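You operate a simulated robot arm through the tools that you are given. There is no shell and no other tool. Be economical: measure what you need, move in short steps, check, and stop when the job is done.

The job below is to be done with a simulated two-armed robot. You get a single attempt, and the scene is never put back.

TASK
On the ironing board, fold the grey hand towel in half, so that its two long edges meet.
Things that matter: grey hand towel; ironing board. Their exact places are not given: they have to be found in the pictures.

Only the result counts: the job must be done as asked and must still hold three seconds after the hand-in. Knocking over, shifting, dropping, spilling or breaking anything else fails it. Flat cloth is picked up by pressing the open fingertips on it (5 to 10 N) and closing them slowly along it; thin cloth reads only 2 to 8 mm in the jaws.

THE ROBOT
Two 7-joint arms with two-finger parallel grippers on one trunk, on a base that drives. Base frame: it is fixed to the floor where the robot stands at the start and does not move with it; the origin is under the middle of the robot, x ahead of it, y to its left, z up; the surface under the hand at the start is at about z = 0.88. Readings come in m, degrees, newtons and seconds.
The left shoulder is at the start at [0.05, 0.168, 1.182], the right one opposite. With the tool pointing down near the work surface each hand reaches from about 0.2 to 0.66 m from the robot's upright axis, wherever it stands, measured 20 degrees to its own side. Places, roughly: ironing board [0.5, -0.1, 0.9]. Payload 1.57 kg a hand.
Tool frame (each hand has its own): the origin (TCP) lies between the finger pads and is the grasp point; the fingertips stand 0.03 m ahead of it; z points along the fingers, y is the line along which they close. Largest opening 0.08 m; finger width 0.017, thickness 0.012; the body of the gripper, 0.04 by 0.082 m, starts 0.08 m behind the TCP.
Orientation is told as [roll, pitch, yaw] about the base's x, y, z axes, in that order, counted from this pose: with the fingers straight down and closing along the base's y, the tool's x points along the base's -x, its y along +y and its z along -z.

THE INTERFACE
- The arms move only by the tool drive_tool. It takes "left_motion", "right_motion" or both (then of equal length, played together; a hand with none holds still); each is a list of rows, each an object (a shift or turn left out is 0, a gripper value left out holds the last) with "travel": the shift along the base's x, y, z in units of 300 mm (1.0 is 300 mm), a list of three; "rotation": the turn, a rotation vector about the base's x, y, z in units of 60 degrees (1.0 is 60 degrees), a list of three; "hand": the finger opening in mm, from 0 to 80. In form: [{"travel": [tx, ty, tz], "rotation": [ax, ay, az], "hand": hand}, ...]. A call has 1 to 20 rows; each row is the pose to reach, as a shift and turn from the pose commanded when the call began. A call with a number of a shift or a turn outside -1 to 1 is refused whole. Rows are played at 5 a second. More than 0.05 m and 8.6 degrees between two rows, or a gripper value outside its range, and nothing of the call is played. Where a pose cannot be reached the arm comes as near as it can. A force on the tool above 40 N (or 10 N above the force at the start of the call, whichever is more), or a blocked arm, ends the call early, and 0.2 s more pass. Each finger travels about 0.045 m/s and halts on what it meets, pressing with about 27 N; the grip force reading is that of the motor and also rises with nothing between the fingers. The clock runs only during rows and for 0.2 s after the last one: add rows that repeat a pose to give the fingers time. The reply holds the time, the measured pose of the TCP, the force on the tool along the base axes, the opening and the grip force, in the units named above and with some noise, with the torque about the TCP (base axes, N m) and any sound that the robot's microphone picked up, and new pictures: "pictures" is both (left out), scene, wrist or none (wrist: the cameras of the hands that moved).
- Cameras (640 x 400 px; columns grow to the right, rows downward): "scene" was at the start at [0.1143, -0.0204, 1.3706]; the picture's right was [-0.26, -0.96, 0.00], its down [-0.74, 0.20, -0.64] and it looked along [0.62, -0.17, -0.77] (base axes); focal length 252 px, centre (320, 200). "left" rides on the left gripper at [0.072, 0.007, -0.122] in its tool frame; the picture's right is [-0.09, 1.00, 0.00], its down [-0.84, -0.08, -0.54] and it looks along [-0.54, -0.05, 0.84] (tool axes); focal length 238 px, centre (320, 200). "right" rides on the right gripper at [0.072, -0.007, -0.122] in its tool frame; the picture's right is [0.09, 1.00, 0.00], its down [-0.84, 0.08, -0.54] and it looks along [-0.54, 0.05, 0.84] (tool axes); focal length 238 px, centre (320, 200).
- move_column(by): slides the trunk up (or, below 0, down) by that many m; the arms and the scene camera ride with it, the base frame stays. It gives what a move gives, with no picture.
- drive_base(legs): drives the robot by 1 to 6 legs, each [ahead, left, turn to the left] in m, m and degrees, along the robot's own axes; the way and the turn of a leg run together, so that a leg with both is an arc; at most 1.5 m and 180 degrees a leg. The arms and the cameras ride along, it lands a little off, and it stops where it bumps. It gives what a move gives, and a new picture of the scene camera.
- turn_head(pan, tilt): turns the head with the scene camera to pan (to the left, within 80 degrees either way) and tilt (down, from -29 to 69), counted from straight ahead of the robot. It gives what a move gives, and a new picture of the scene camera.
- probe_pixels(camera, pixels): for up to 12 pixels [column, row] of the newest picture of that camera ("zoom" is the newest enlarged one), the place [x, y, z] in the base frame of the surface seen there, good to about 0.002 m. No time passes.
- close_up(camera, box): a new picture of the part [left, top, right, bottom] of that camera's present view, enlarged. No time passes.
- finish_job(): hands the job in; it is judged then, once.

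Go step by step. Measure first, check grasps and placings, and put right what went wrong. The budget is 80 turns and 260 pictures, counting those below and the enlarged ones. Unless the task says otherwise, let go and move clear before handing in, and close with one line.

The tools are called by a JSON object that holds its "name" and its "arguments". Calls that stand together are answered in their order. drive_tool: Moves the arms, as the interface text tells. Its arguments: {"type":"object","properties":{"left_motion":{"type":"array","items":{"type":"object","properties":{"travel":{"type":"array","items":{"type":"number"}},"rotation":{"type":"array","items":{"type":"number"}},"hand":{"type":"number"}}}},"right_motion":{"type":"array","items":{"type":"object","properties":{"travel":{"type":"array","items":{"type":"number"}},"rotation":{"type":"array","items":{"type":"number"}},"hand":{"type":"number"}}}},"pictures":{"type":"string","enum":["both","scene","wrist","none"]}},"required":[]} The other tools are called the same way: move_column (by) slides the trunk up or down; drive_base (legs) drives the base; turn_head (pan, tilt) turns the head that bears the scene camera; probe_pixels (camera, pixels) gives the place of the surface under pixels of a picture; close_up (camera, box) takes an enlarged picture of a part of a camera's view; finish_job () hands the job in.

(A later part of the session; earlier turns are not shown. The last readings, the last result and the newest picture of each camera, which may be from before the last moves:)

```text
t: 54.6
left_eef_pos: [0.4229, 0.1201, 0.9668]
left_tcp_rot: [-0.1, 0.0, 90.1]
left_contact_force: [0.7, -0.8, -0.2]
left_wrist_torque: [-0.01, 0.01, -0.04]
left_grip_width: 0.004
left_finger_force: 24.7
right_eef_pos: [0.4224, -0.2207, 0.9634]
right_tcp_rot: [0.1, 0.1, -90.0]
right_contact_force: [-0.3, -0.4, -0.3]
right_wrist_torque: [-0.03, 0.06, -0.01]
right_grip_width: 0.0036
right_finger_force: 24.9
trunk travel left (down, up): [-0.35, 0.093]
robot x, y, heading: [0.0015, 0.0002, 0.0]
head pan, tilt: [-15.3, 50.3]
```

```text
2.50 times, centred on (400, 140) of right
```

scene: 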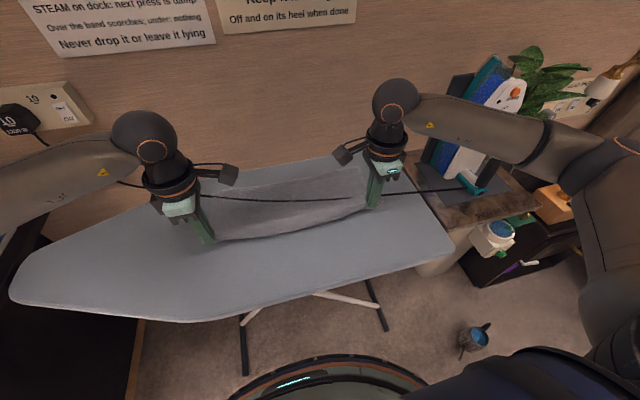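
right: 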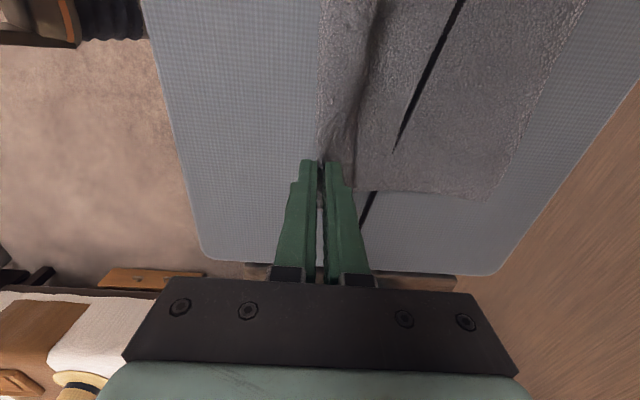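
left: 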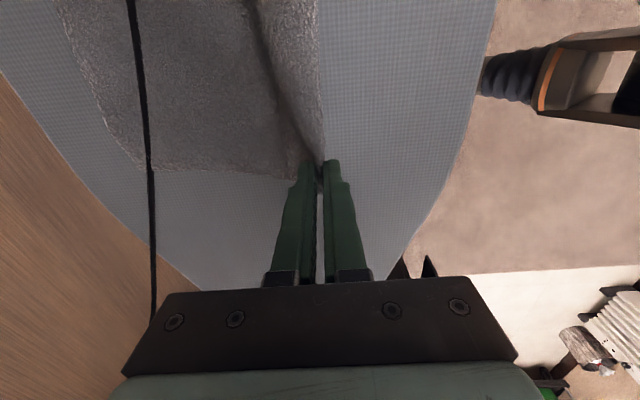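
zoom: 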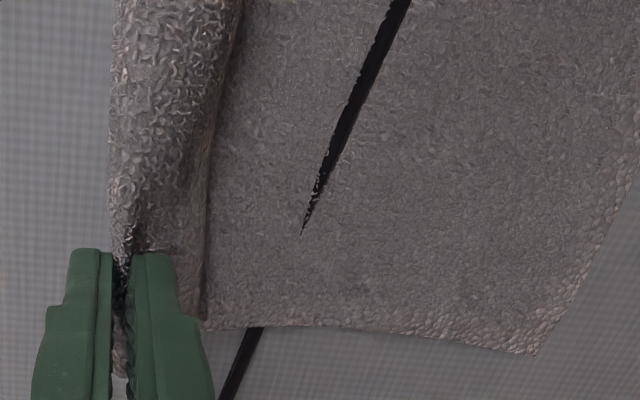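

The bottom edge is now at x≈0.592, so the target fold is ≈0.47. I'll lay the top again, stopping just at contact with the jaws at x≈0.555, and compare hem to edge before release.

{"name": "drive_tool", "arguments": {"left_motion": [{"travel": [0.074, 0, 0.027]}, {"travel": [0.157, 0, 0.044]}, {"travel": [0.24, 0, 0.034]}, {"travel": [0.324, 0, -0.016]}, {"travel": [0.39, 0, -0.073]}, {"travel": [0.424, 0, -0.123]}, {"travel": [0.44, 0, -0.15]}, {"travel": [0.44, 0, -0.15]}], "right_motion": [{"travel": [0.074, 0, 0.038]}, {"travel": [0.157, 0, 0.055]}, {"travel": [0.24, 0, 0.045]}, {"travel": [0.324, 0, -0.005]}, {"travel": [0.39, 0, -0.062]}, {"travel": [0.424, 0, -0.112]}, {"travel": [0.44, 0, -0.14]}, {"travel": [0.44, 0, -0.14]}]}}

{"name": "close_up", "arguments": {"camera": "left", "box": [180, 0, 440, 200]}}

{"name": "close_up", "arguments": {"camera": "right", "box": [200, 0, 460, 200]}}

```text
t: 56.4
left_eef_pos: [0.5535, 0.1214, 0.9204]
left_tcp_rot: [-0.1, -0.2, 90.1]
left_contact_force: [-1.4, 0.4, 2.5]
left_wrist_torque: [0.0, 0.07, -0.03]
left_grip_width: 0.0036
left_finger_force: 24.8
right_eef_pos: [0.5554, -0.219, 0.9216]
right_tcp_rot: [-0.1, 0.1, -90.0]
right_contact_force: [-0.7, 0.9, 1.2]
right_wrist_torque: [0.01, 0.01, -0.03]
right_grip_width: 0.0039
right_finger_force: 24.4
trunk travel left (down, up): [-0.35, 0.093]
robot x, y, heading: [-0.0013, 0.0017, 0.2]
head pan, tilt: [-15.3, 50.3]
```

scene: 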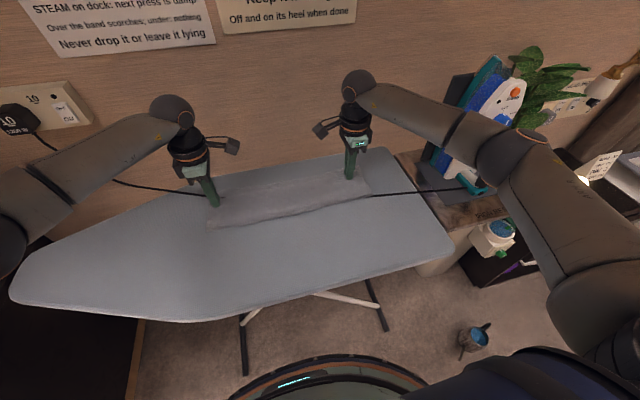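
right: 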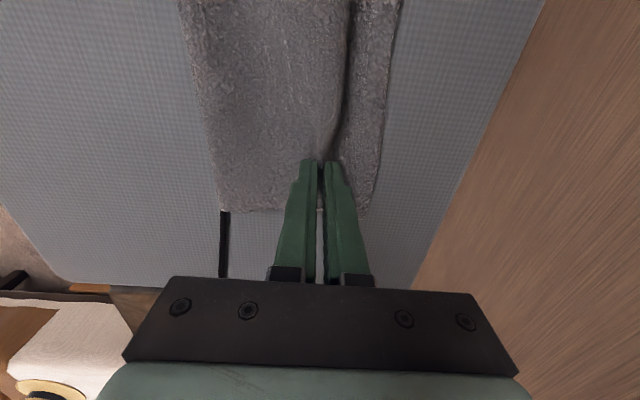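
left: 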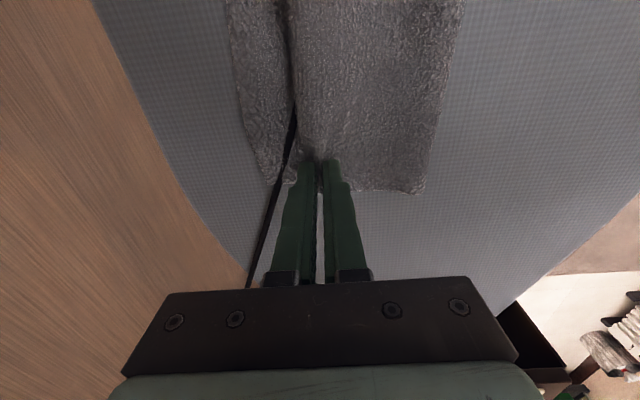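

```text
2.00 times, centred on (310, 100) of left
```

zoom: 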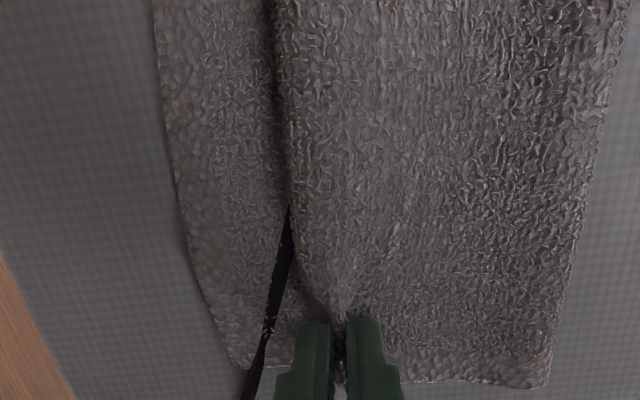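

```text
2.00 times, centred on (330, 100) of right
```

zoom: 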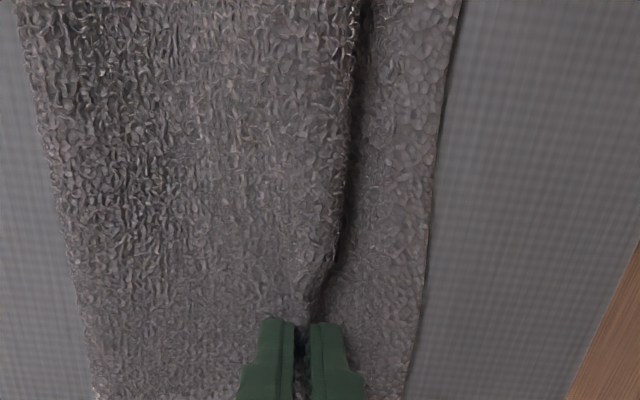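

The hem flap beyond the jaws has tucked underneath (top roll edge at x≈0.565, no hem showing). I'll lift a little, swing out past the edge, and come down while moving back, so the flap lays outward.

{"name": "drive_tool", "arguments": {"left_motion": [{"travel": [0, 0, 0.115]}, {"travel": [0.07, 0, 0.148]}, {"travel": [0.155, 0, 0.132]}, {"travel": [0.17, 0, 0.082]}, {"travel": [0.148, 0, 0.05]}, {"travel": [0.105, 0, 0.02]}, {"travel": [0.062, 0, 0.003]}, {"travel": [0.03, 0, 0]}, {"travel": [0.03, 0, 0]}], "right_motion": [{"travel": [0, 0, 0.115]}, {"travel": [0.07, 0, 0.148]}, {"travel": [0.15, 0, 0.132]}, {"travel": [0.165, 0, 0.082]}, {"travel": [0.143, 0, 0.05]}, {"travel": [0.1, 0, 0.02]}, {"travel": [0.057, 0, 0.003]}, {"travel": [0.025, 0, 0]}, {"travel": [0.025, 0, 0]}]}}

{"name": "close_up", "arguments": {"camera": "left", "box": [180, 0, 440, 200]}}

{"name": "close_up", "arguments": {"camera": "right", "box": [200, 0, 460, 200]}}

```text
t: 58.4
left_eef_pos: [0.5637, 0.119, 0.922]
left_tcp_rot: [-0.1, 0.0, 90.1]
left_contact_force: [3.5, -0.8, 5.6]
left_wrist_torque: [-0.02, -0.14, -0.02]
left_grip_width: 0.0042
left_finger_force: 24.5
right_eef_pos: [0.564, -0.2195, 0.9228]
right_tcp_rot: [0.1, 0.0, -90.0]
right_contact_force: [1.1, 0.4, 2.3]
right_wrist_torque: [-0.01, -0.08, 0.02]
right_grip_width: 0.0039
right_finger_force: 24.8
trunk travel left (down, up): [-0.35, 0.093]
robot x, y, heading: [-0.0021, 0.0014, -0.2]
head pan, tilt: [-15.3, 50.3]
```

scene: 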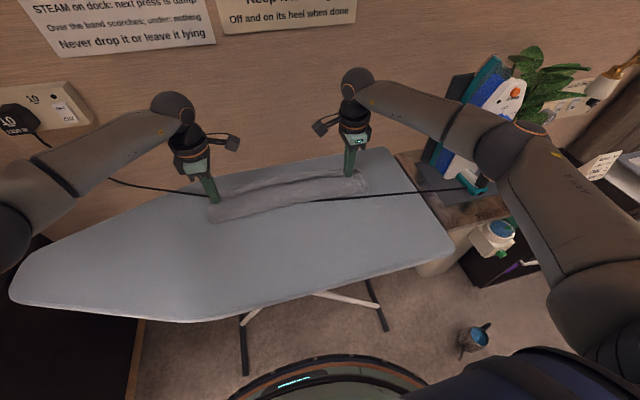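
right: 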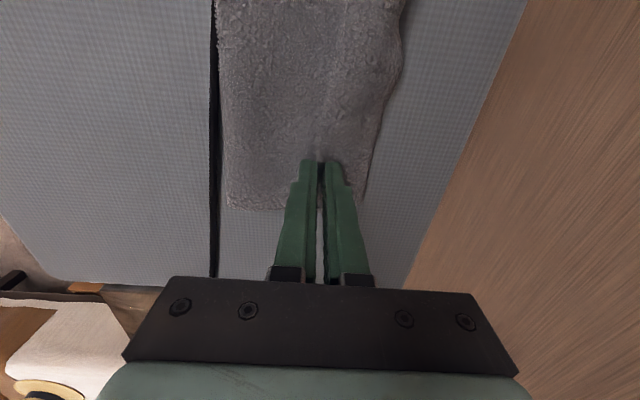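
left: 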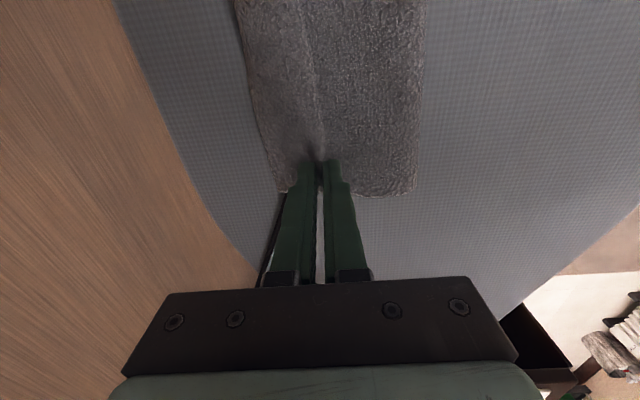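

```text
2.00 times, centred on (310, 100) of left
```

zoom: 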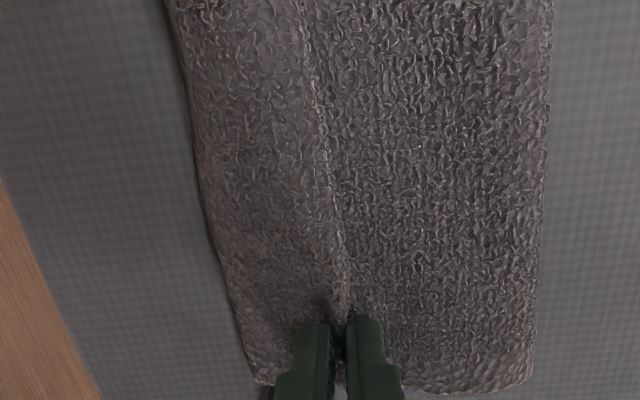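

```text
2.00 times, centred on (330, 100) of right
```

zoom: 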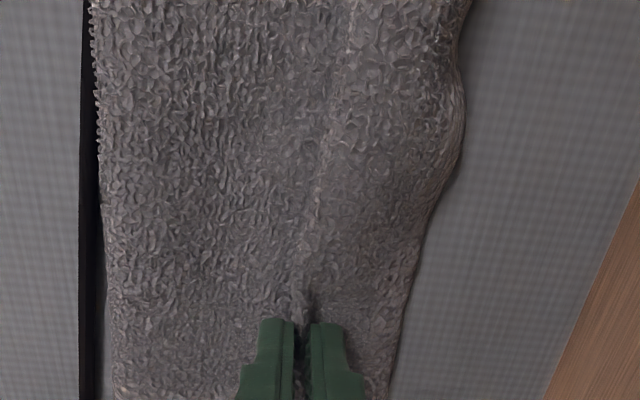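

{"name": "probe_pixels", "arguments": {"camera": "left", "pixels": [[242, 40], [260, 130], [275, 180], [275, 100], [310, 100], [330, 100], [380, 100], [424, 40], [414, 190], [255, 60], [290, 60]]}}

{"name": "probe_pixels", "arguments": {"camera": "right", "pixels": [[398, 20], [398, 80], [375, 130], [362, 185], [360, 100], [385, 70], [330, 100], [280, 100], [220, 100], [228, 205], [350, 150]]}}

{"name": "close_up", "arguments": {"camera": "scene", "box": [190, 150, 390, 240]}}

```text
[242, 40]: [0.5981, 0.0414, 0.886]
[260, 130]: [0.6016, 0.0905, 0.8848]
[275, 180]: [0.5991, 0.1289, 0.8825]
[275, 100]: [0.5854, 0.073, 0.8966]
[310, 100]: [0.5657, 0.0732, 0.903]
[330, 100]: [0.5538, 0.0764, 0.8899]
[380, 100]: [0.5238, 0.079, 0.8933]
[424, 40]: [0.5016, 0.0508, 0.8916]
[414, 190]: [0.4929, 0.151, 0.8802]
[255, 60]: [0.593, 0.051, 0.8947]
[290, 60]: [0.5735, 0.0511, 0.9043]
```

```text
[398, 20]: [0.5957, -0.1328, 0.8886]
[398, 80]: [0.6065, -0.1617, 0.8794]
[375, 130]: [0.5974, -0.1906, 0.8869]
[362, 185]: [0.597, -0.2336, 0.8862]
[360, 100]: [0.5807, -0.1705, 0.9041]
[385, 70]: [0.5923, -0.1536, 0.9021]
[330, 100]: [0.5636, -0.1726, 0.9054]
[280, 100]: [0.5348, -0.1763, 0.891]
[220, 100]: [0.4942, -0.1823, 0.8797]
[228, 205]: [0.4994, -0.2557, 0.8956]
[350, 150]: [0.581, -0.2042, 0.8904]
```

```text
3.20 times, centred on (290, 195) of scene
```

zoom: 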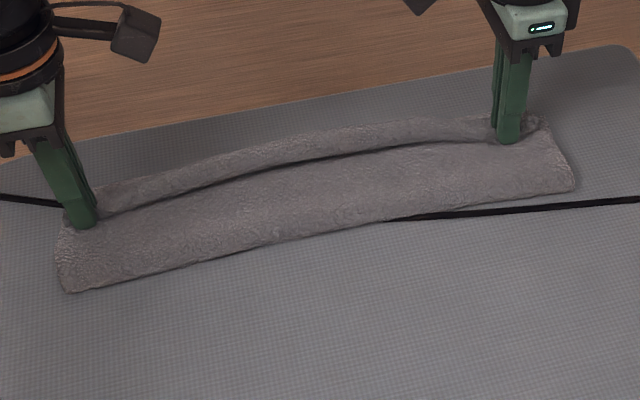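

At the ends the flap now lies outward with its hem near the bottom edge (x≈0.595–0.60), and the spare cloth is in the pinched ridge. I'll release, spreading the fingers in contact, and look.

{"name": "drive_tool", "arguments": {"left_motion": [{"hand": 6}, {"travel": [0, 0, -0.004], "hand": 12}, {"travel": [0, 0, -0.004], "hand": 20}, {"travel": [0, 0, -0.004], "hand": 28}, {"travel": [0, 0, -0.004], "hand": 36}, {"travel": [0, 0, -0.004], "hand": 42}, {"travel": [0, 0, 0.06]}, {"travel": [0, 0, 0.16]}, {"travel": [-0.05, 0, 0.28]}], "right_motion": [{"hand": 6}, {"travel": [0, 0, -0.006], "hand": 12}, {"travel": [0, 0, -0.008], "hand": 20}, {"travel": [0, 0, -0.008], "hand": 28}, {"travel": [0, 0, -0.008], "hand": 36}, {"travel": [0, 0, -0.008], "hand": 42}, {"travel": [0, 0, 0.06]}, {"travel": [0, 0, 0.16]}, {"travel": [-0.05, 0, 0.28]}]}}

{"name": "close_up", "arguments": {"camera": "left", "box": [200, 0, 420, 180]}}

{"name": "close_up", "arguments": {"camera": "right", "box": [220, 0, 440, 180]}}

{"name": "close_up", "arguments": {"camera": "scene", "box": [190, 150, 390, 240]}}

```text
t: 60.4
left_eef_pos: [0.5477, 0.1208, 1.0038]
left_tcp_rot: [-0.1, -0.1, 90.0]
left_contact_force: [-0.2, -0.6, -0.5]
left_wrist_torque: [-0.04, -0.03, 0.02]
left_grip_width: 0.0421
left_finger_force: 0.0
right_eef_pos: [0.5478, -0.2194, 1.0058]
right_tcp_rot: [0.1, 0.1, -90.0]
right_contact_force: [-0.3, -0.7, -0.1]
right_wrist_torque: [-0.01, 0.02, 0.03]
right_grip_width: 0.0421
right_finger_force: 0.0
trunk travel left (down, up): [-0.35, 0.093]
robot x, y, heading: [-0.0035, 0.0004, 0.0]
head pan, tilt: [-15.3, 50.3]
```

scene: 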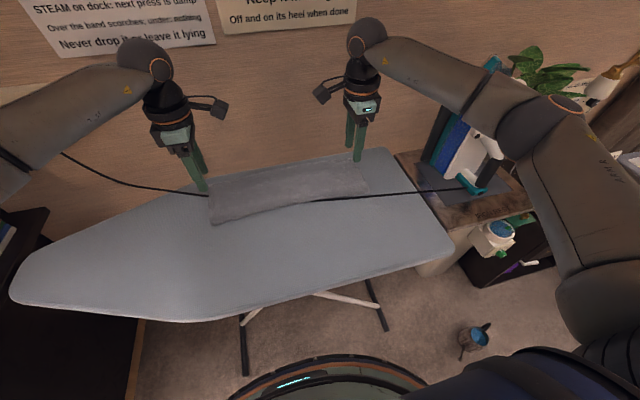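
right: 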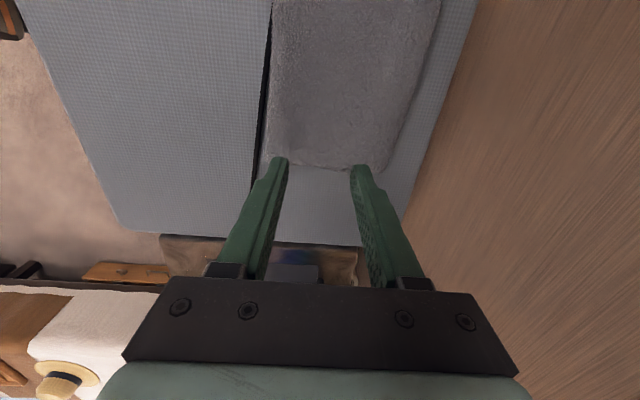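
left: 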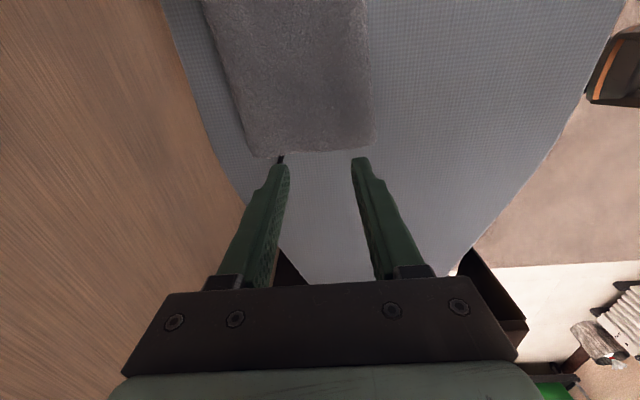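

```text
2.22 times, centred on (310, 90) of left
```

zoom: 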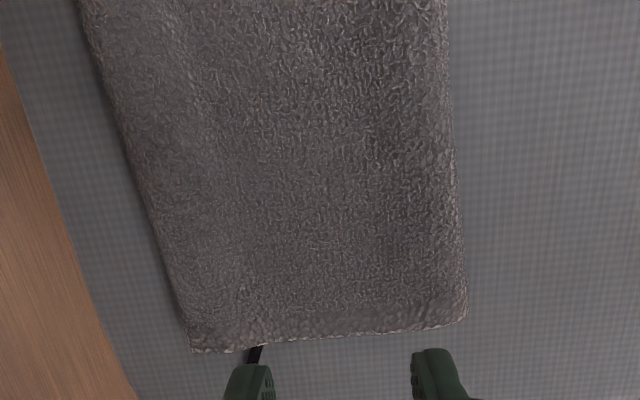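

```text
2.22 times, centred on (330, 90) of right
```

zoom: 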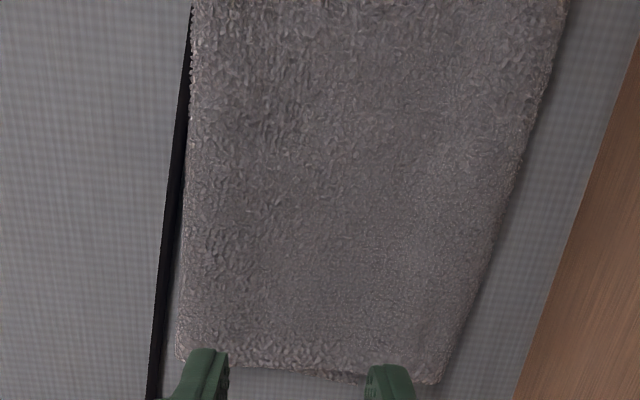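

```text
3.20 times, centred on (290, 195) of scene
```

zoom: 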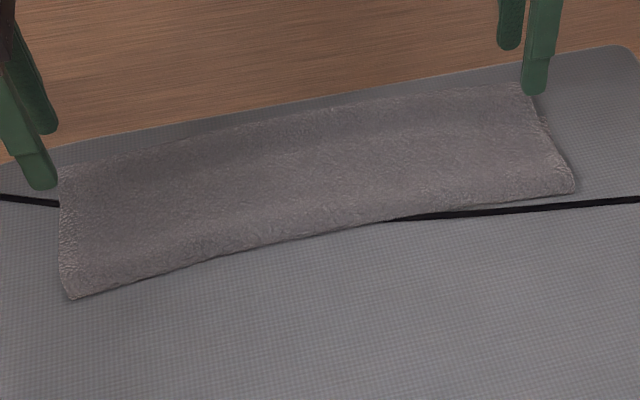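

The bundle is flat, but the far side still shows no hem border, so the hem is probably tucked under the roll. I'll measure the far edge before re-pinching.

{"name": "probe_pixels", "arguments": {"camera": "left", "pixels": [[262, 154], [250, 120], [232, 70], [215, 20], [268, 120], [290, 120], [372, 140], [368, 60]]}}

{"name": "probe_pixels", "arguments": {"camera": "right", "pixels": [[370, 168], [388, 120], [405, 80], [425, 20], [370, 120], [350, 120], [268, 150], [272, 60]]}}

```text
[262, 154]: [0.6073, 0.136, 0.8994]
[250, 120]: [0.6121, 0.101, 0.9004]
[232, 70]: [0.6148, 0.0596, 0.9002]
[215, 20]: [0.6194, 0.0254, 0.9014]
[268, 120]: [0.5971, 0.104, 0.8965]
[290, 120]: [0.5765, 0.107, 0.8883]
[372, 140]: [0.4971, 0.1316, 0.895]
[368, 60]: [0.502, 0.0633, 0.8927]
```

```text
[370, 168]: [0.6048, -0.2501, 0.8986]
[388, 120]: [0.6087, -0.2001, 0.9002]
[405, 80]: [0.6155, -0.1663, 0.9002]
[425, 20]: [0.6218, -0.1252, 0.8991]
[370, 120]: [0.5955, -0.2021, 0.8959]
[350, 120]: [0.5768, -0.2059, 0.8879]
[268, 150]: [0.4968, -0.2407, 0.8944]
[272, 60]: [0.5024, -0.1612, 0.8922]
```

The far edge is a rounded roll at x≈0.61 (z 0.90), with the fold at 0.50. I'll pinch that roll at x≈0.601 so the hem comes up with a short flap.

{"name": "drive_tool", "arguments": {"left_motion": [{"travel": [0.09, 0, -0.06], "hand": 30}, {"travel": [0.177, 0, -0.14]}, {"travel": [0.177, 0, -0.23]}, {"travel": [0.177, 0, -0.275]}, {"travel": [0.177, 0, -0.288]}], "right_motion": [{"travel": [0.09, 0, -0.06], "hand": 30}, {"travel": [0.177, 0, -0.14]}, {"travel": [0.177, 0, -0.23]}, {"travel": [0.177, 0, -0.278]}, {"travel": [0.177, 0, -0.292]}], "pictures": "none"}}

```text
t: 61.6
left_eef_pos: [0.6022, 0.1205, 0.9185]
left_tcp_rot: [-0.2, -0.1, 90.1]
left_contact_force: [0.9, -0.2, 2.8]
left_wrist_torque: [-0.03, -0.06, -0.05]
left_grip_width: 0.0308
left_finger_force: 0.5
right_eef_pos: [0.6018, -0.2191, 0.919]
right_tcp_rot: [0.0, 0.0, -90.2]
right_contact_force: [1.5, 0.7, 0.8]
right_wrist_torque: [-0.05, -0.03, 0.0]
right_grip_width: 0.0299
right_finger_force: 0.0
trunk travel left (down, up): [-0.35, 0.093]
robot x, y, heading: [0.0015, 0.0013, 0.1]
head pan, tilt: [-15.3, 50.3]
```

{"name": "drive_tool", "arguments": {"left_motion": [{"travel": [0, 0, -0.007], "hand": 30}, {"travel": [0, 0, -0.01], "hand": 27}, {"travel": [0, 0, -0.01], "hand": 24}, {"travel": [0, 0, -0.01], "hand": 21}, {"travel": [0, 0, -0.01], "hand": 18}, {"travel": [0, 0, -0.01], "hand": 15}, {"travel": [0, 0, -0.01], "hand": 12}, {"travel": [0, 0, -0.01], "hand": 9}, {"travel": [0, 0, -0.01], "hand": 6}, {"travel": [0, 0, -0.01], "hand": 3}, {"travel": [0, 0, -0.01], "hand": 0}, {"travel": [0, 0, -0.01], "hand": 0}], "right_motion": [{"travel": [0, 0, -0.008], "hand": 30}, {"travel": [0, 0, -0.012], "hand": 27}, {"travel": [0, 0, -0.012], "hand": 24}, {"travel": [0, 0, -0.012], "hand": 21}, {"travel": [0, 0, -0.012], "hand": 18}, {"travel": [0, 0, -0.012], "hand": 15}, {"travel": [0, 0, -0.012], "hand": 12}, {"travel": [0, 0, -0.012], "hand": 9}, {"travel": [0, 0, -0.012], "hand": 6}, {"travel": [0, 0, -0.012], "hand": 3}, {"travel": [0, 0, -0.012], "hand": 0}, {"travel": [0, 0, -0.012], "hand": 0}], "pictures": "none"}}

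{"name": "drive_tool", "arguments": {"left_motion": [{"travel": [-0.01, 0, 0.05]}, {"travel": [-0.02, 0, 0.11]}, {"travel": [-0.03, 0, 0.17]}, {"travel": [-0.03, 0, 0.22]}], "right_motion": [{"travel": [-0.01, 0, 0.05]}, {"travel": [-0.02, 0, 0.11]}, {"travel": [-0.03, 0, 0.17]}, {"travel": [-0.03, 0, 0.22]}]}}

{"name": "close_up", "arguments": {"camera": "scene", "box": [180, 130, 420, 280]}}

{"name": "close_up", "arguments": {"camera": "left", "box": [180, 0, 440, 200]}}

{"name": "close_up", "arguments": {"camera": "right", "box": [200, 0, 460, 200]}}

```text
t: 64.2
left_eef_pos: [0.6007, 0.1197, 0.9159]
left_tcp_rot: [-0.1, 0.0, 90.1]
left_contact_force: [-2.7, 0.3, 9.8]
left_wrist_torque: [0.03, 0.12, -0.01]
left_grip_width: 0.0047
left_finger_force: 25.1
right_eef_pos: [0.6015, -0.2199, 0.9158]
right_tcp_rot: [0.1, 0.0, -90.0]
right_contact_force: [1.5, 0.8, 5.5]
right_wrist_torque: [0.06, -0.07, -0.01]
right_grip_width: 0.0038
right_finger_force: 25.0
trunk travel left (down, up): [-0.35, 0.093]
robot x, y, heading: [-0.0008, 0.003, 0.0]
head pan, tilt: [-15.3, 50.3]
```

```text
t: 65.2
left_eef_pos: [0.5937, 0.1206, 0.9812]
left_tcp_rot: [-0.1, 0.0, 90.1]
left_contact_force: [0.4, -0.5, 0.3]
left_wrist_torque: [-0.02, 0.01, 0.01]
left_grip_width: 0.0042
left_finger_force: 24.9
right_eef_pos: [0.5925, -0.2212, 0.9802]
right_tcp_rot: [0.0, 0.0, -90.1]
right_contact_force: [-0.6, 1.0, -0.7]
right_wrist_torque: [0.01, -0.02, 0.02]
right_grip_width: 0.0037
right_finger_force: 24.7
trunk travel left (down, up): [-0.35, 0.093]
robot x, y, heading: [-0.0021, -0.0005, -0.0]
head pan, tilt: [-15.3, 50.3]
```

scene: 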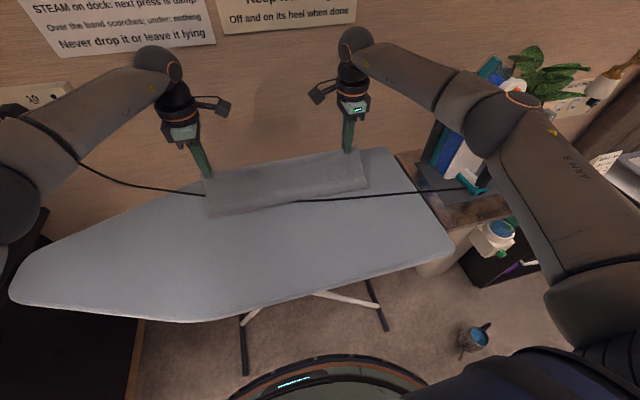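
right: 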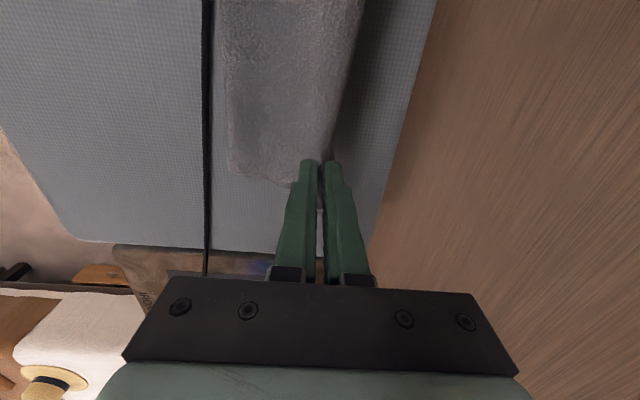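
left: 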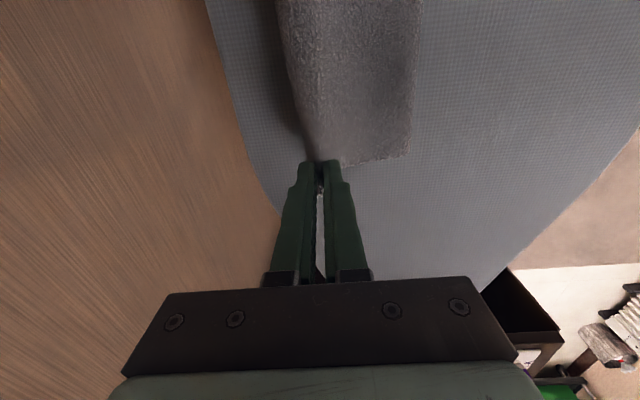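

```text
2.67 times, centred on (300, 205) of scene
```

zoom: 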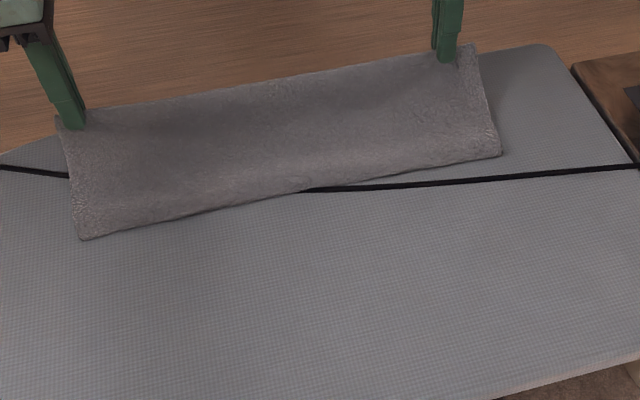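

```text
2.00 times, centred on (310, 100) of left
```

zoom: 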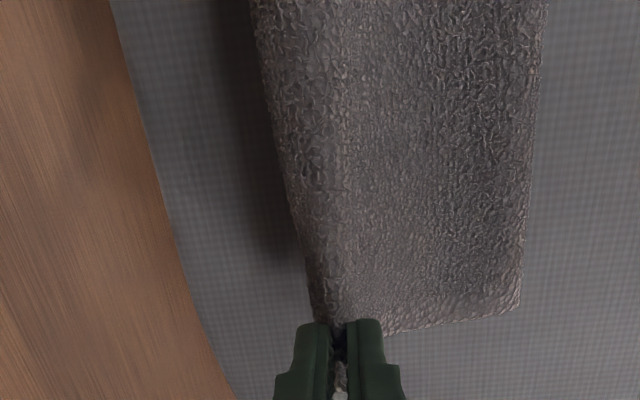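

```text
2.00 times, centred on (330, 100) of right
```

zoom: 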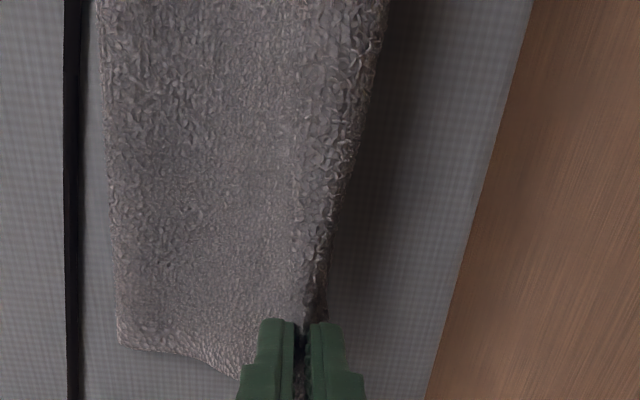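

The roll is up with a short flap, now taut. I'll swing outward to the edge of reach and come down while moving back, so the hem trails outward, stretching the edge slightly so the middle doesn't sag.

{"name": "drive_tool", "arguments": {"left_motion": [{"travel": [0.037, 0.012, 0]}, {"travel": [0.068, 0.014, -0.054]}, {"travel": [0.07, 0.014, -0.12]}, {"travel": [0.058, 0.014, -0.154]}, {"travel": [0.021, 0.014, -0.177]}, {"travel": [-0.019, 0.014, -0.19]}, {"travel": [-0.062, 0.014, -0.2]}, {"travel": [-0.089, 0.014, -0.204]}, {"travel": [-0.089, 0.014, -0.204]}], "right_motion": [{"travel": [0.041, -0.012, 0]}, {"travel": [0.072, -0.014, -0.051]}, {"travel": [0.074, -0.014, -0.117]}, {"travel": [0.062, -0.014, -0.15]}, {"travel": [0.025, -0.014, -0.174]}, {"travel": [-0.015, -0.014, -0.187]}, {"travel": [-0.058, -0.014, -0.197]}, {"travel": [-0.085, -0.014, -0.201]}, {"travel": [-0.085, -0.014, -0.201]}]}}

{"name": "close_up", "arguments": {"camera": "left", "box": [180, 0, 440, 200]}}

{"name": "close_up", "arguments": {"camera": "right", "box": [200, 0, 460, 200]}}

{"name": "close_up", "arguments": {"camera": "scene", "box": [190, 150, 390, 240]}}

```text
t: 67.2
left_eef_pos: [0.5661, 0.1234, 0.9199]
left_tcp_rot: [-0.1, 0.0, 90.1]
left_contact_force: [2.3, -3.8, 5.4]
left_wrist_torque: [-0.1, -0.11, 0.02]
left_grip_width: 0.0043
left_finger_force: 25.0
right_eef_pos: [0.5663, -0.2238, 0.9215]
right_tcp_rot: [0.2, 0.0, -90.1]
right_contact_force: [3.3, 4.1, 2.8]
right_wrist_torque: [0.15, -0.12, 0.01]
right_grip_width: 0.0038
right_finger_force: 24.7
trunk travel left (down, up): [-0.35, 0.093]
robot x, y, heading: [0.0003, 0.0013, 0.2]
head pan, tilt: [-15.3, 50.3]
```

scene: 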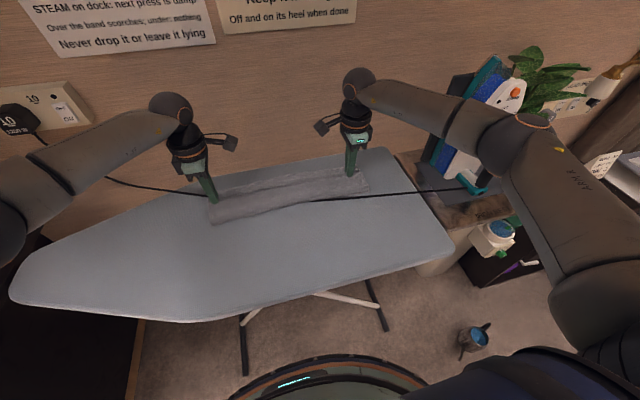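
right: 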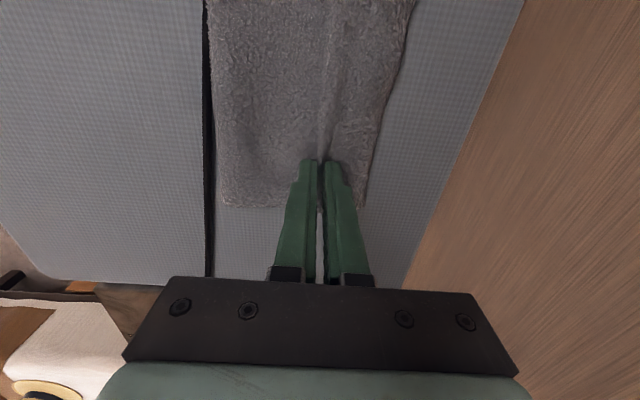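
left: 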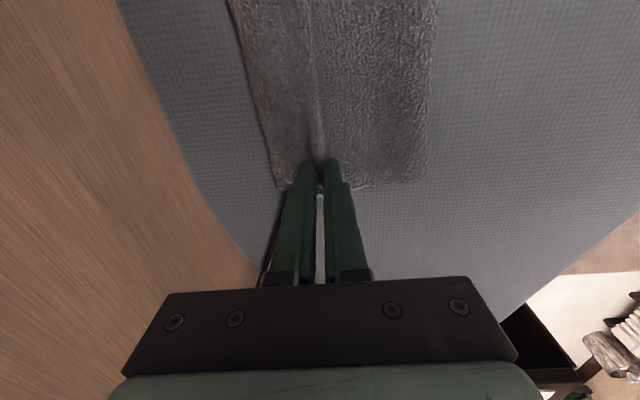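

```text
2.00 times, centred on (310, 100) of left
```

zoom: 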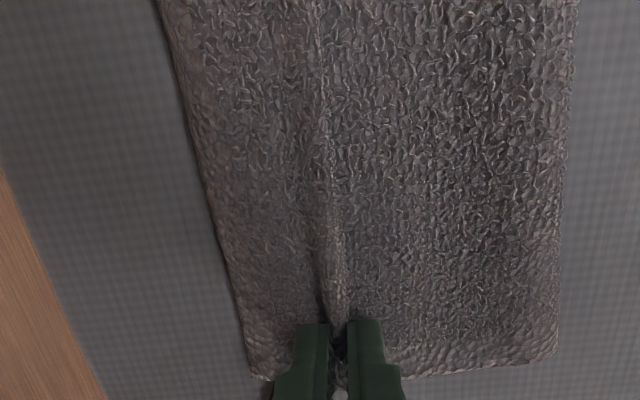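

```text
2.00 times, centred on (330, 100) of right
```

zoom: 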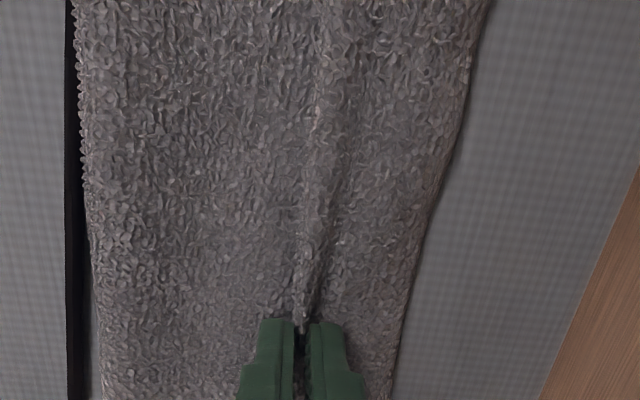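

```text
3.20 times, centred on (290, 195) of scene
```

zoom: 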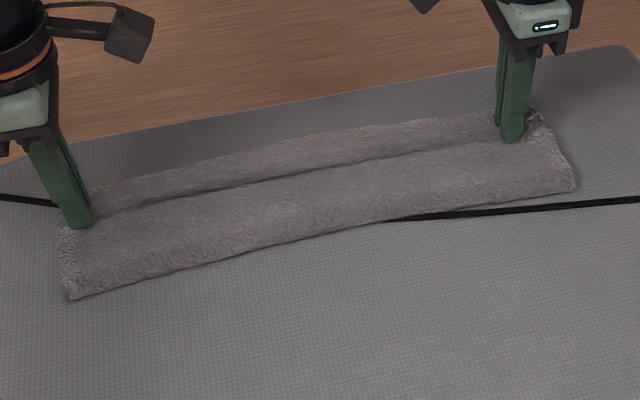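

{"name": "probe_pixels", "arguments": {"camera": "left", "pixels": [[240, 30], [246, 40], [260, 40], [280, 40], [300, 40], [310, 40], [330, 40], [434, 40], [275, 160], [285, 160], [270, 120], [424, 150]]}}

{"name": "probe_pixels", "arguments": {"camera": "right", "pixels": [[406, 40], [398, 40], [385, 40], [365, 40], [345, 40], [335, 40], [310, 40], [210, 40], [372, 140], [360, 140], [350, 140], [225, 200]]}}

{"name": "close_up", "arguments": {"camera": "left", "box": [230, 100, 330, 200]}}

{"name": "close_up", "arguments": {"camera": "right", "box": [310, 100, 410, 220]}}

```text
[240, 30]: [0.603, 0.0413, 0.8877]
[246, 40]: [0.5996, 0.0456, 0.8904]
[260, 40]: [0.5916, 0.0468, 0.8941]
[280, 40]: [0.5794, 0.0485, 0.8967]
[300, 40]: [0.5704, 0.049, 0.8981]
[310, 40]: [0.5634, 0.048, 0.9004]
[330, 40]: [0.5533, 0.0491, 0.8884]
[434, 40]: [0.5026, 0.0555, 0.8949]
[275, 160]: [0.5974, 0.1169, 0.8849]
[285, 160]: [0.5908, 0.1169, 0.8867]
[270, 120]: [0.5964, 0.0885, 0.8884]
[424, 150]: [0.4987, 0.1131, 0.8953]
```

```text
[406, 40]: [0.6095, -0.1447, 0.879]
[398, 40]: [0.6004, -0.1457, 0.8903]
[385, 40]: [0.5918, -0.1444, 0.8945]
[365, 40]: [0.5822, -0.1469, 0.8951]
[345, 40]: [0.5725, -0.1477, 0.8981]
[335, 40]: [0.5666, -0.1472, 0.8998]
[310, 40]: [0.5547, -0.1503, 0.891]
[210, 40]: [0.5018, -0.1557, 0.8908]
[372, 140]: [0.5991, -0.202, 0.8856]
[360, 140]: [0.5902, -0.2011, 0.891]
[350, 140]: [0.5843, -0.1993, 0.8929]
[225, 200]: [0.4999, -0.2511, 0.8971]
```

```text
4.00 times, centred on (280, 150) of left
```

zoom: 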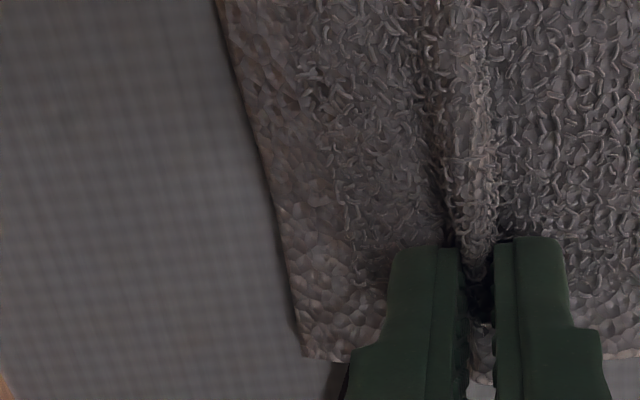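

```text
3.33 times, centred on (360, 160) of right
```

zoom: 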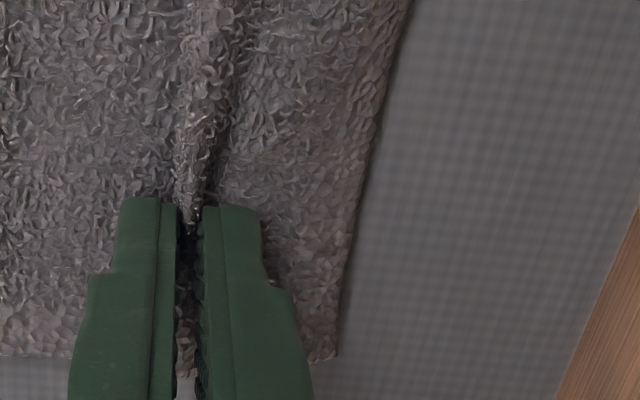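

The scale-like hem border is now visible along the outer edge (left zoom (300,330), right zoom (345,330)) at x≈0.60, matching the bottom edge. I'll release gently without pressing and lift.

{"name": "drive_tool", "arguments": {"left_motion": [{"travel": [0, -0.01, 0.003], "hand": 5}, {"travel": [0, -0.01, 0.006], "hand": 12}, {"travel": [0, -0.01, 0.006], "hand": 20}, {"travel": [0, -0.01, 0.05]}, {"travel": [0, -0.01, 0.14]}, {"travel": [-0.04, -0.01, 0.26]}], "right_motion": [{"travel": [0, 0.01, 0.003], "hand": 5}, {"travel": [0, 0.01, 0.006], "hand": 12}, {"travel": [0, 0.01, 0.006], "hand": 20}, {"travel": [0, 0.01, 0.05]}, {"travel": [0, 0.01, 0.14]}, {"travel": [-0.04, 0.01, 0.26]}]}}

{"name": "close_up", "arguments": {"camera": "left", "box": [200, 0, 420, 180]}}

{"name": "close_up", "arguments": {"camera": "right", "box": [220, 0, 440, 180]}}

{"name": "close_up", "arguments": {"camera": "scene", "box": [190, 150, 390, 240]}}

```text
t: 68.6
left_eef_pos: [0.5545, 0.1199, 0.9958]
left_tcp_rot: [-0.1, -0.1, 90.0]
left_contact_force: [0.0, 0.2, 0.4]
left_wrist_torque: [0.04, -0.01, -0.02]
left_grip_width: 0.02
left_finger_force: 0.0
right_eef_pos: [0.5535, -0.2216, 0.9967]
right_tcp_rot: [-0.1, 0.0, -90.1]
right_contact_force: [-0.4, -0.3, 0.0]
right_wrist_torque: [0.01, -0.04, 0.02]
right_grip_width: 0.0197
right_finger_force: 0.1
trunk travel left (down, up): [-0.35, 0.093]
robot x, y, heading: [0.0001, 0.0005, -0.1]
head pan, tilt: [-15.3, 50.3]
```

scene: 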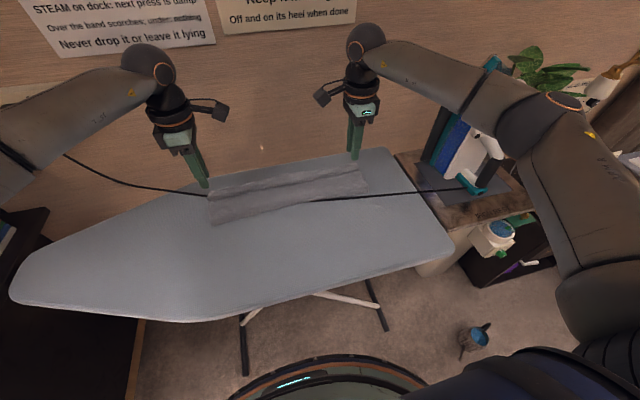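
right: 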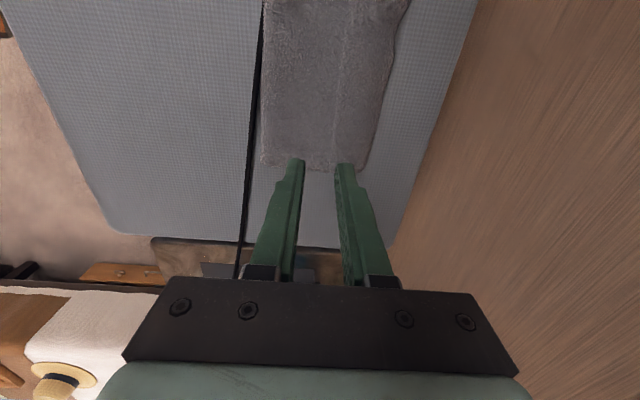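
left: 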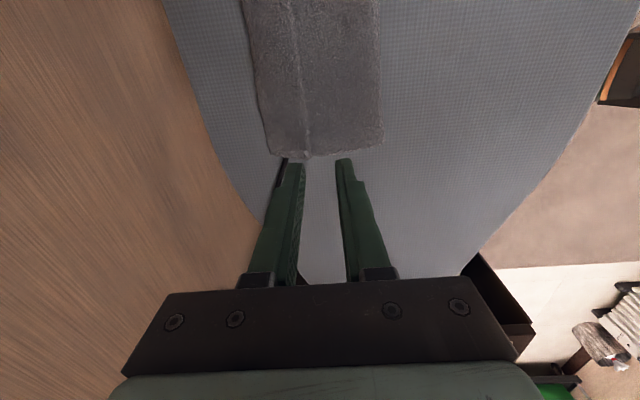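

```text
2.22 times, centred on (310, 90) of left
```

zoom: 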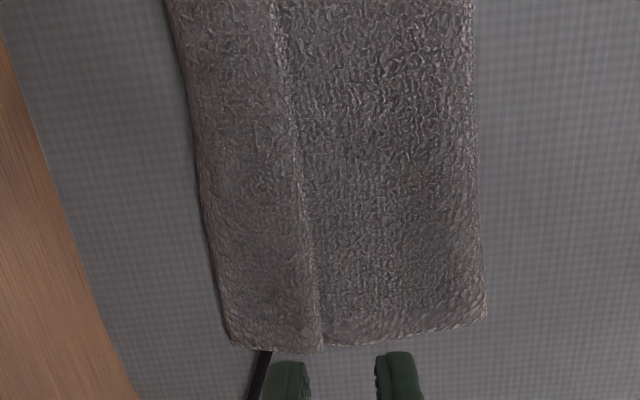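

```text
2.22 times, centred on (330, 90) of right
```

zoom: 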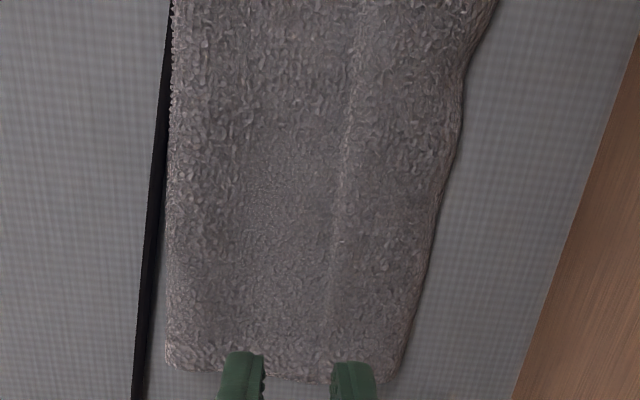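

```text
3.20 times, centred on (290, 195) of scene
```

zoom: 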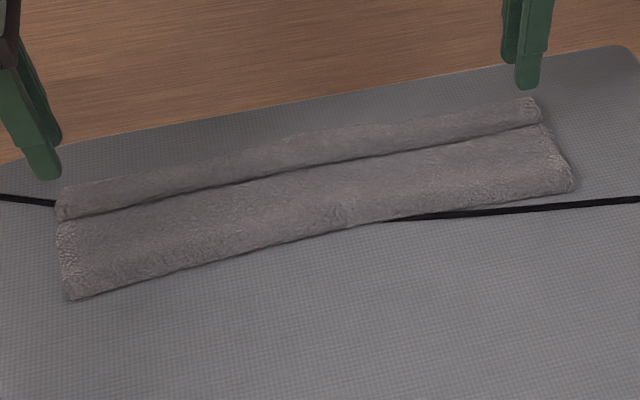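

{"name": "probe_pixels", "arguments": {"camera": "scene", "pixels": [[250, 218], [249, 210], [249, 205], [249, 201], [248, 198], [248, 196], [248, 193], [247, 190], [247, 187], [247, 185]]}}

{"name": "probe_pixels", "arguments": {"camera": "left", "pixels": [[279, 152], [272, 130], [262, 80], [252, 20], [285, 80], [298, 80], [303, 80], [308, 80], [320, 80], [382, 140], [378, 60]]}}

{"name": "probe_pixels", "arguments": {"camera": "right", "pixels": [[358, 168], [370, 130], [380, 80], [395, 20], [360, 80], [345, 80], [335, 80], [325, 80], [300, 80], [262, 160], [263, 60]]}}

{"name": "close_up", "arguments": {"camera": "left", "box": [250, 90, 350, 170]}}

```text
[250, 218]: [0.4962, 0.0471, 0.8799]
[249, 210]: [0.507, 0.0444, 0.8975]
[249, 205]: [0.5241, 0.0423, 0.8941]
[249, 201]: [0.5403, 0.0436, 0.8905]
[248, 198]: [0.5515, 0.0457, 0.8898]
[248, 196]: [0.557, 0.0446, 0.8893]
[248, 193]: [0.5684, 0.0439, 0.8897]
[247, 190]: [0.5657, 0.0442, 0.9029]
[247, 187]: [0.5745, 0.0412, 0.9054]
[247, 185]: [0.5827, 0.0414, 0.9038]
```

```text
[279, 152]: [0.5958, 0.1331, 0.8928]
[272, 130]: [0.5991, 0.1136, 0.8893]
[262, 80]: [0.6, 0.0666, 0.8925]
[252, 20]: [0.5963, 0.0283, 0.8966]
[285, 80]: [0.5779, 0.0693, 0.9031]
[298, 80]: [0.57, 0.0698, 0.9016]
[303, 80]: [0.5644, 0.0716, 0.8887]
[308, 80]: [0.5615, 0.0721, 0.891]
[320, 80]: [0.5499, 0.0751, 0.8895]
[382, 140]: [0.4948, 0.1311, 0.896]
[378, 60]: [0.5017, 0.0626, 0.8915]
```

```text
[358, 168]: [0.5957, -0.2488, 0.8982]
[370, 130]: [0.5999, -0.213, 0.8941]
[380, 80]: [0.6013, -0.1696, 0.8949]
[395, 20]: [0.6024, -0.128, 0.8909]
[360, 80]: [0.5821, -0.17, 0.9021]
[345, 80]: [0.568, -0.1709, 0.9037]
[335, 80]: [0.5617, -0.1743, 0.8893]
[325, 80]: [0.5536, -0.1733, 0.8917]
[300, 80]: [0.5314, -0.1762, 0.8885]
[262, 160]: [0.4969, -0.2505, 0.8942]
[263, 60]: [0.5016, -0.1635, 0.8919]
```

```text
5.00 times, centred on (300, 130) of left
```

zoom: 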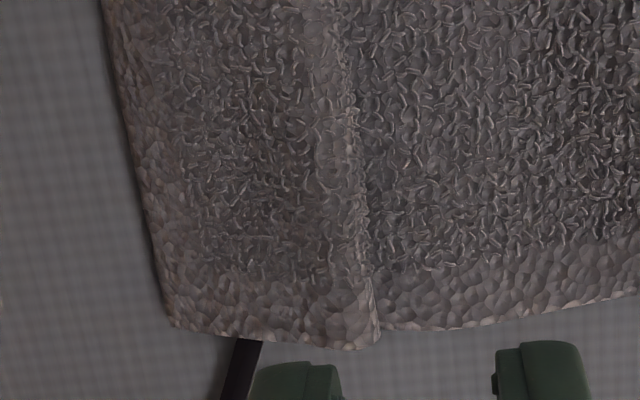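

The hem (border at left zoom (150,230)) now lies at x≈0.60, on the bottom edge, with the slack in a pleat at x≈0.565. The earlier outward sweep moved only the top layer and rolled the fold, so a light inward sweep should feed this slack back into the fold. I'll turn the hands to yaw 0 with fingers spread.

{"name": "drive_tool", "arguments": {"left_motion": [{"rotation": [0, 0, -0.13], "hand": 80}, {"rotation": [0, 0, -0.26]}, {"rotation": [0, 0, -0.39]}, {"rotation": [0, 0, -0.52]}, {"rotation": [0, 0, -0.65]}, {"rotation": [0, 0, -0.78]}, {"rotation": [0, 0, -0.9]}, {"rotation": [0, 0, -1.0]}], "right_motion": [{"rotation": [0, 0, 0.13], "hand": 80}, {"rotation": [0, 0, 0.26]}, {"rotation": [0, 0, 0.39]}, {"rotation": [0, 0, 0.52]}, {"rotation": [0, 0, 0.65]}, {"rotation": [0, 0, 0.78]}, {"rotation": [0, 0, 0.9]}, {"rotation": [0, 0, 1.0]}], "pictures": "none"}}

{"name": "drive_tool", "arguments": {"left_motion": [{"rotation": [0, 0, -0.13], "travel": [-0.02, -0.05, -0.04]}, {"rotation": [0, 0, -0.26], "travel": [-0.04, -0.1, -0.1]}, {"rotation": [0, 0, -0.39], "travel": [-0.05, -0.15, -0.17]}, {"rotation": [0, 0, -0.5], "travel": [-0.05, -0.15, -0.22]}, {"rotation": [0, 0, -0.5], "travel": [-0.05, -0.15, -0.247]}], "right_motion": [{"rotation": [0, 0, 0.13], "travel": [-0.02, 0.03, -0.04]}, {"rotation": [0, 0, 0.26], "travel": [-0.04, 0.06, -0.1]}, {"rotation": [0, 0, 0.39], "travel": [-0.05, 0.1, -0.17]}, {"rotation": [0, 0, 0.5], "travel": [-0.05, 0.1, -0.22]}, {"rotation": [0, 0, 0.5], "travel": [-0.05, 0.1, -0.25]}], "pictures": "none"}}

```text
t: 70.4
left_eef_pos: [0.5542, 0.1217, 0.9972]
left_tcp_rot: [0.0, -0.1, 30.0]
left_contact_force: [0.8, 0.3, -0.2]
left_wrist_torque: [-0.01, -0.02, 0.0]
left_grip_width: 0.0798
left_finger_force: 0.1
right_eef_pos: [0.5564, -0.2203, 0.9991]
right_tcp_rot: [0.0, 0.0, -29.9]
right_contact_force: [0.0, 0.3, -0.4]
right_wrist_torque: [0.0, 0.0, -0.02]
right_grip_width: 0.08
right_finger_force: 0.0
trunk travel left (down, up): [-0.35, 0.093]
robot x, y, heading: [-0.0005, -0.0004, 0.1]
head pan, tilt: [-15.3, 50.3]
```

```text
t: 71.6
left_eef_pos: [0.5397, 0.0772, 0.9209]
left_tcp_rot: [0.0, -0.1, 0.0]
left_contact_force: [0.8, 0.6, -0.2]
left_wrist_torque: [-0.02, 0.0, 0.02]
left_grip_width: 0.0804
left_finger_force: 0.1
right_eef_pos: [0.5391, -0.1926, 0.9209]
right_tcp_rot: [0.0, 0.0, 0.1]
right_contact_force: [-0.3, -0.2, -0.2]
right_wrist_torque: [-0.02, 0.01, -0.02]
right_grip_width: 0.08
right_finger_force: 0.1
trunk travel left (down, up): [-0.35, 0.093]
robot x, y, heading: [0.0007, 0.0012, -0.2]
head pan, tilt: [-15.3, 50.3]
```

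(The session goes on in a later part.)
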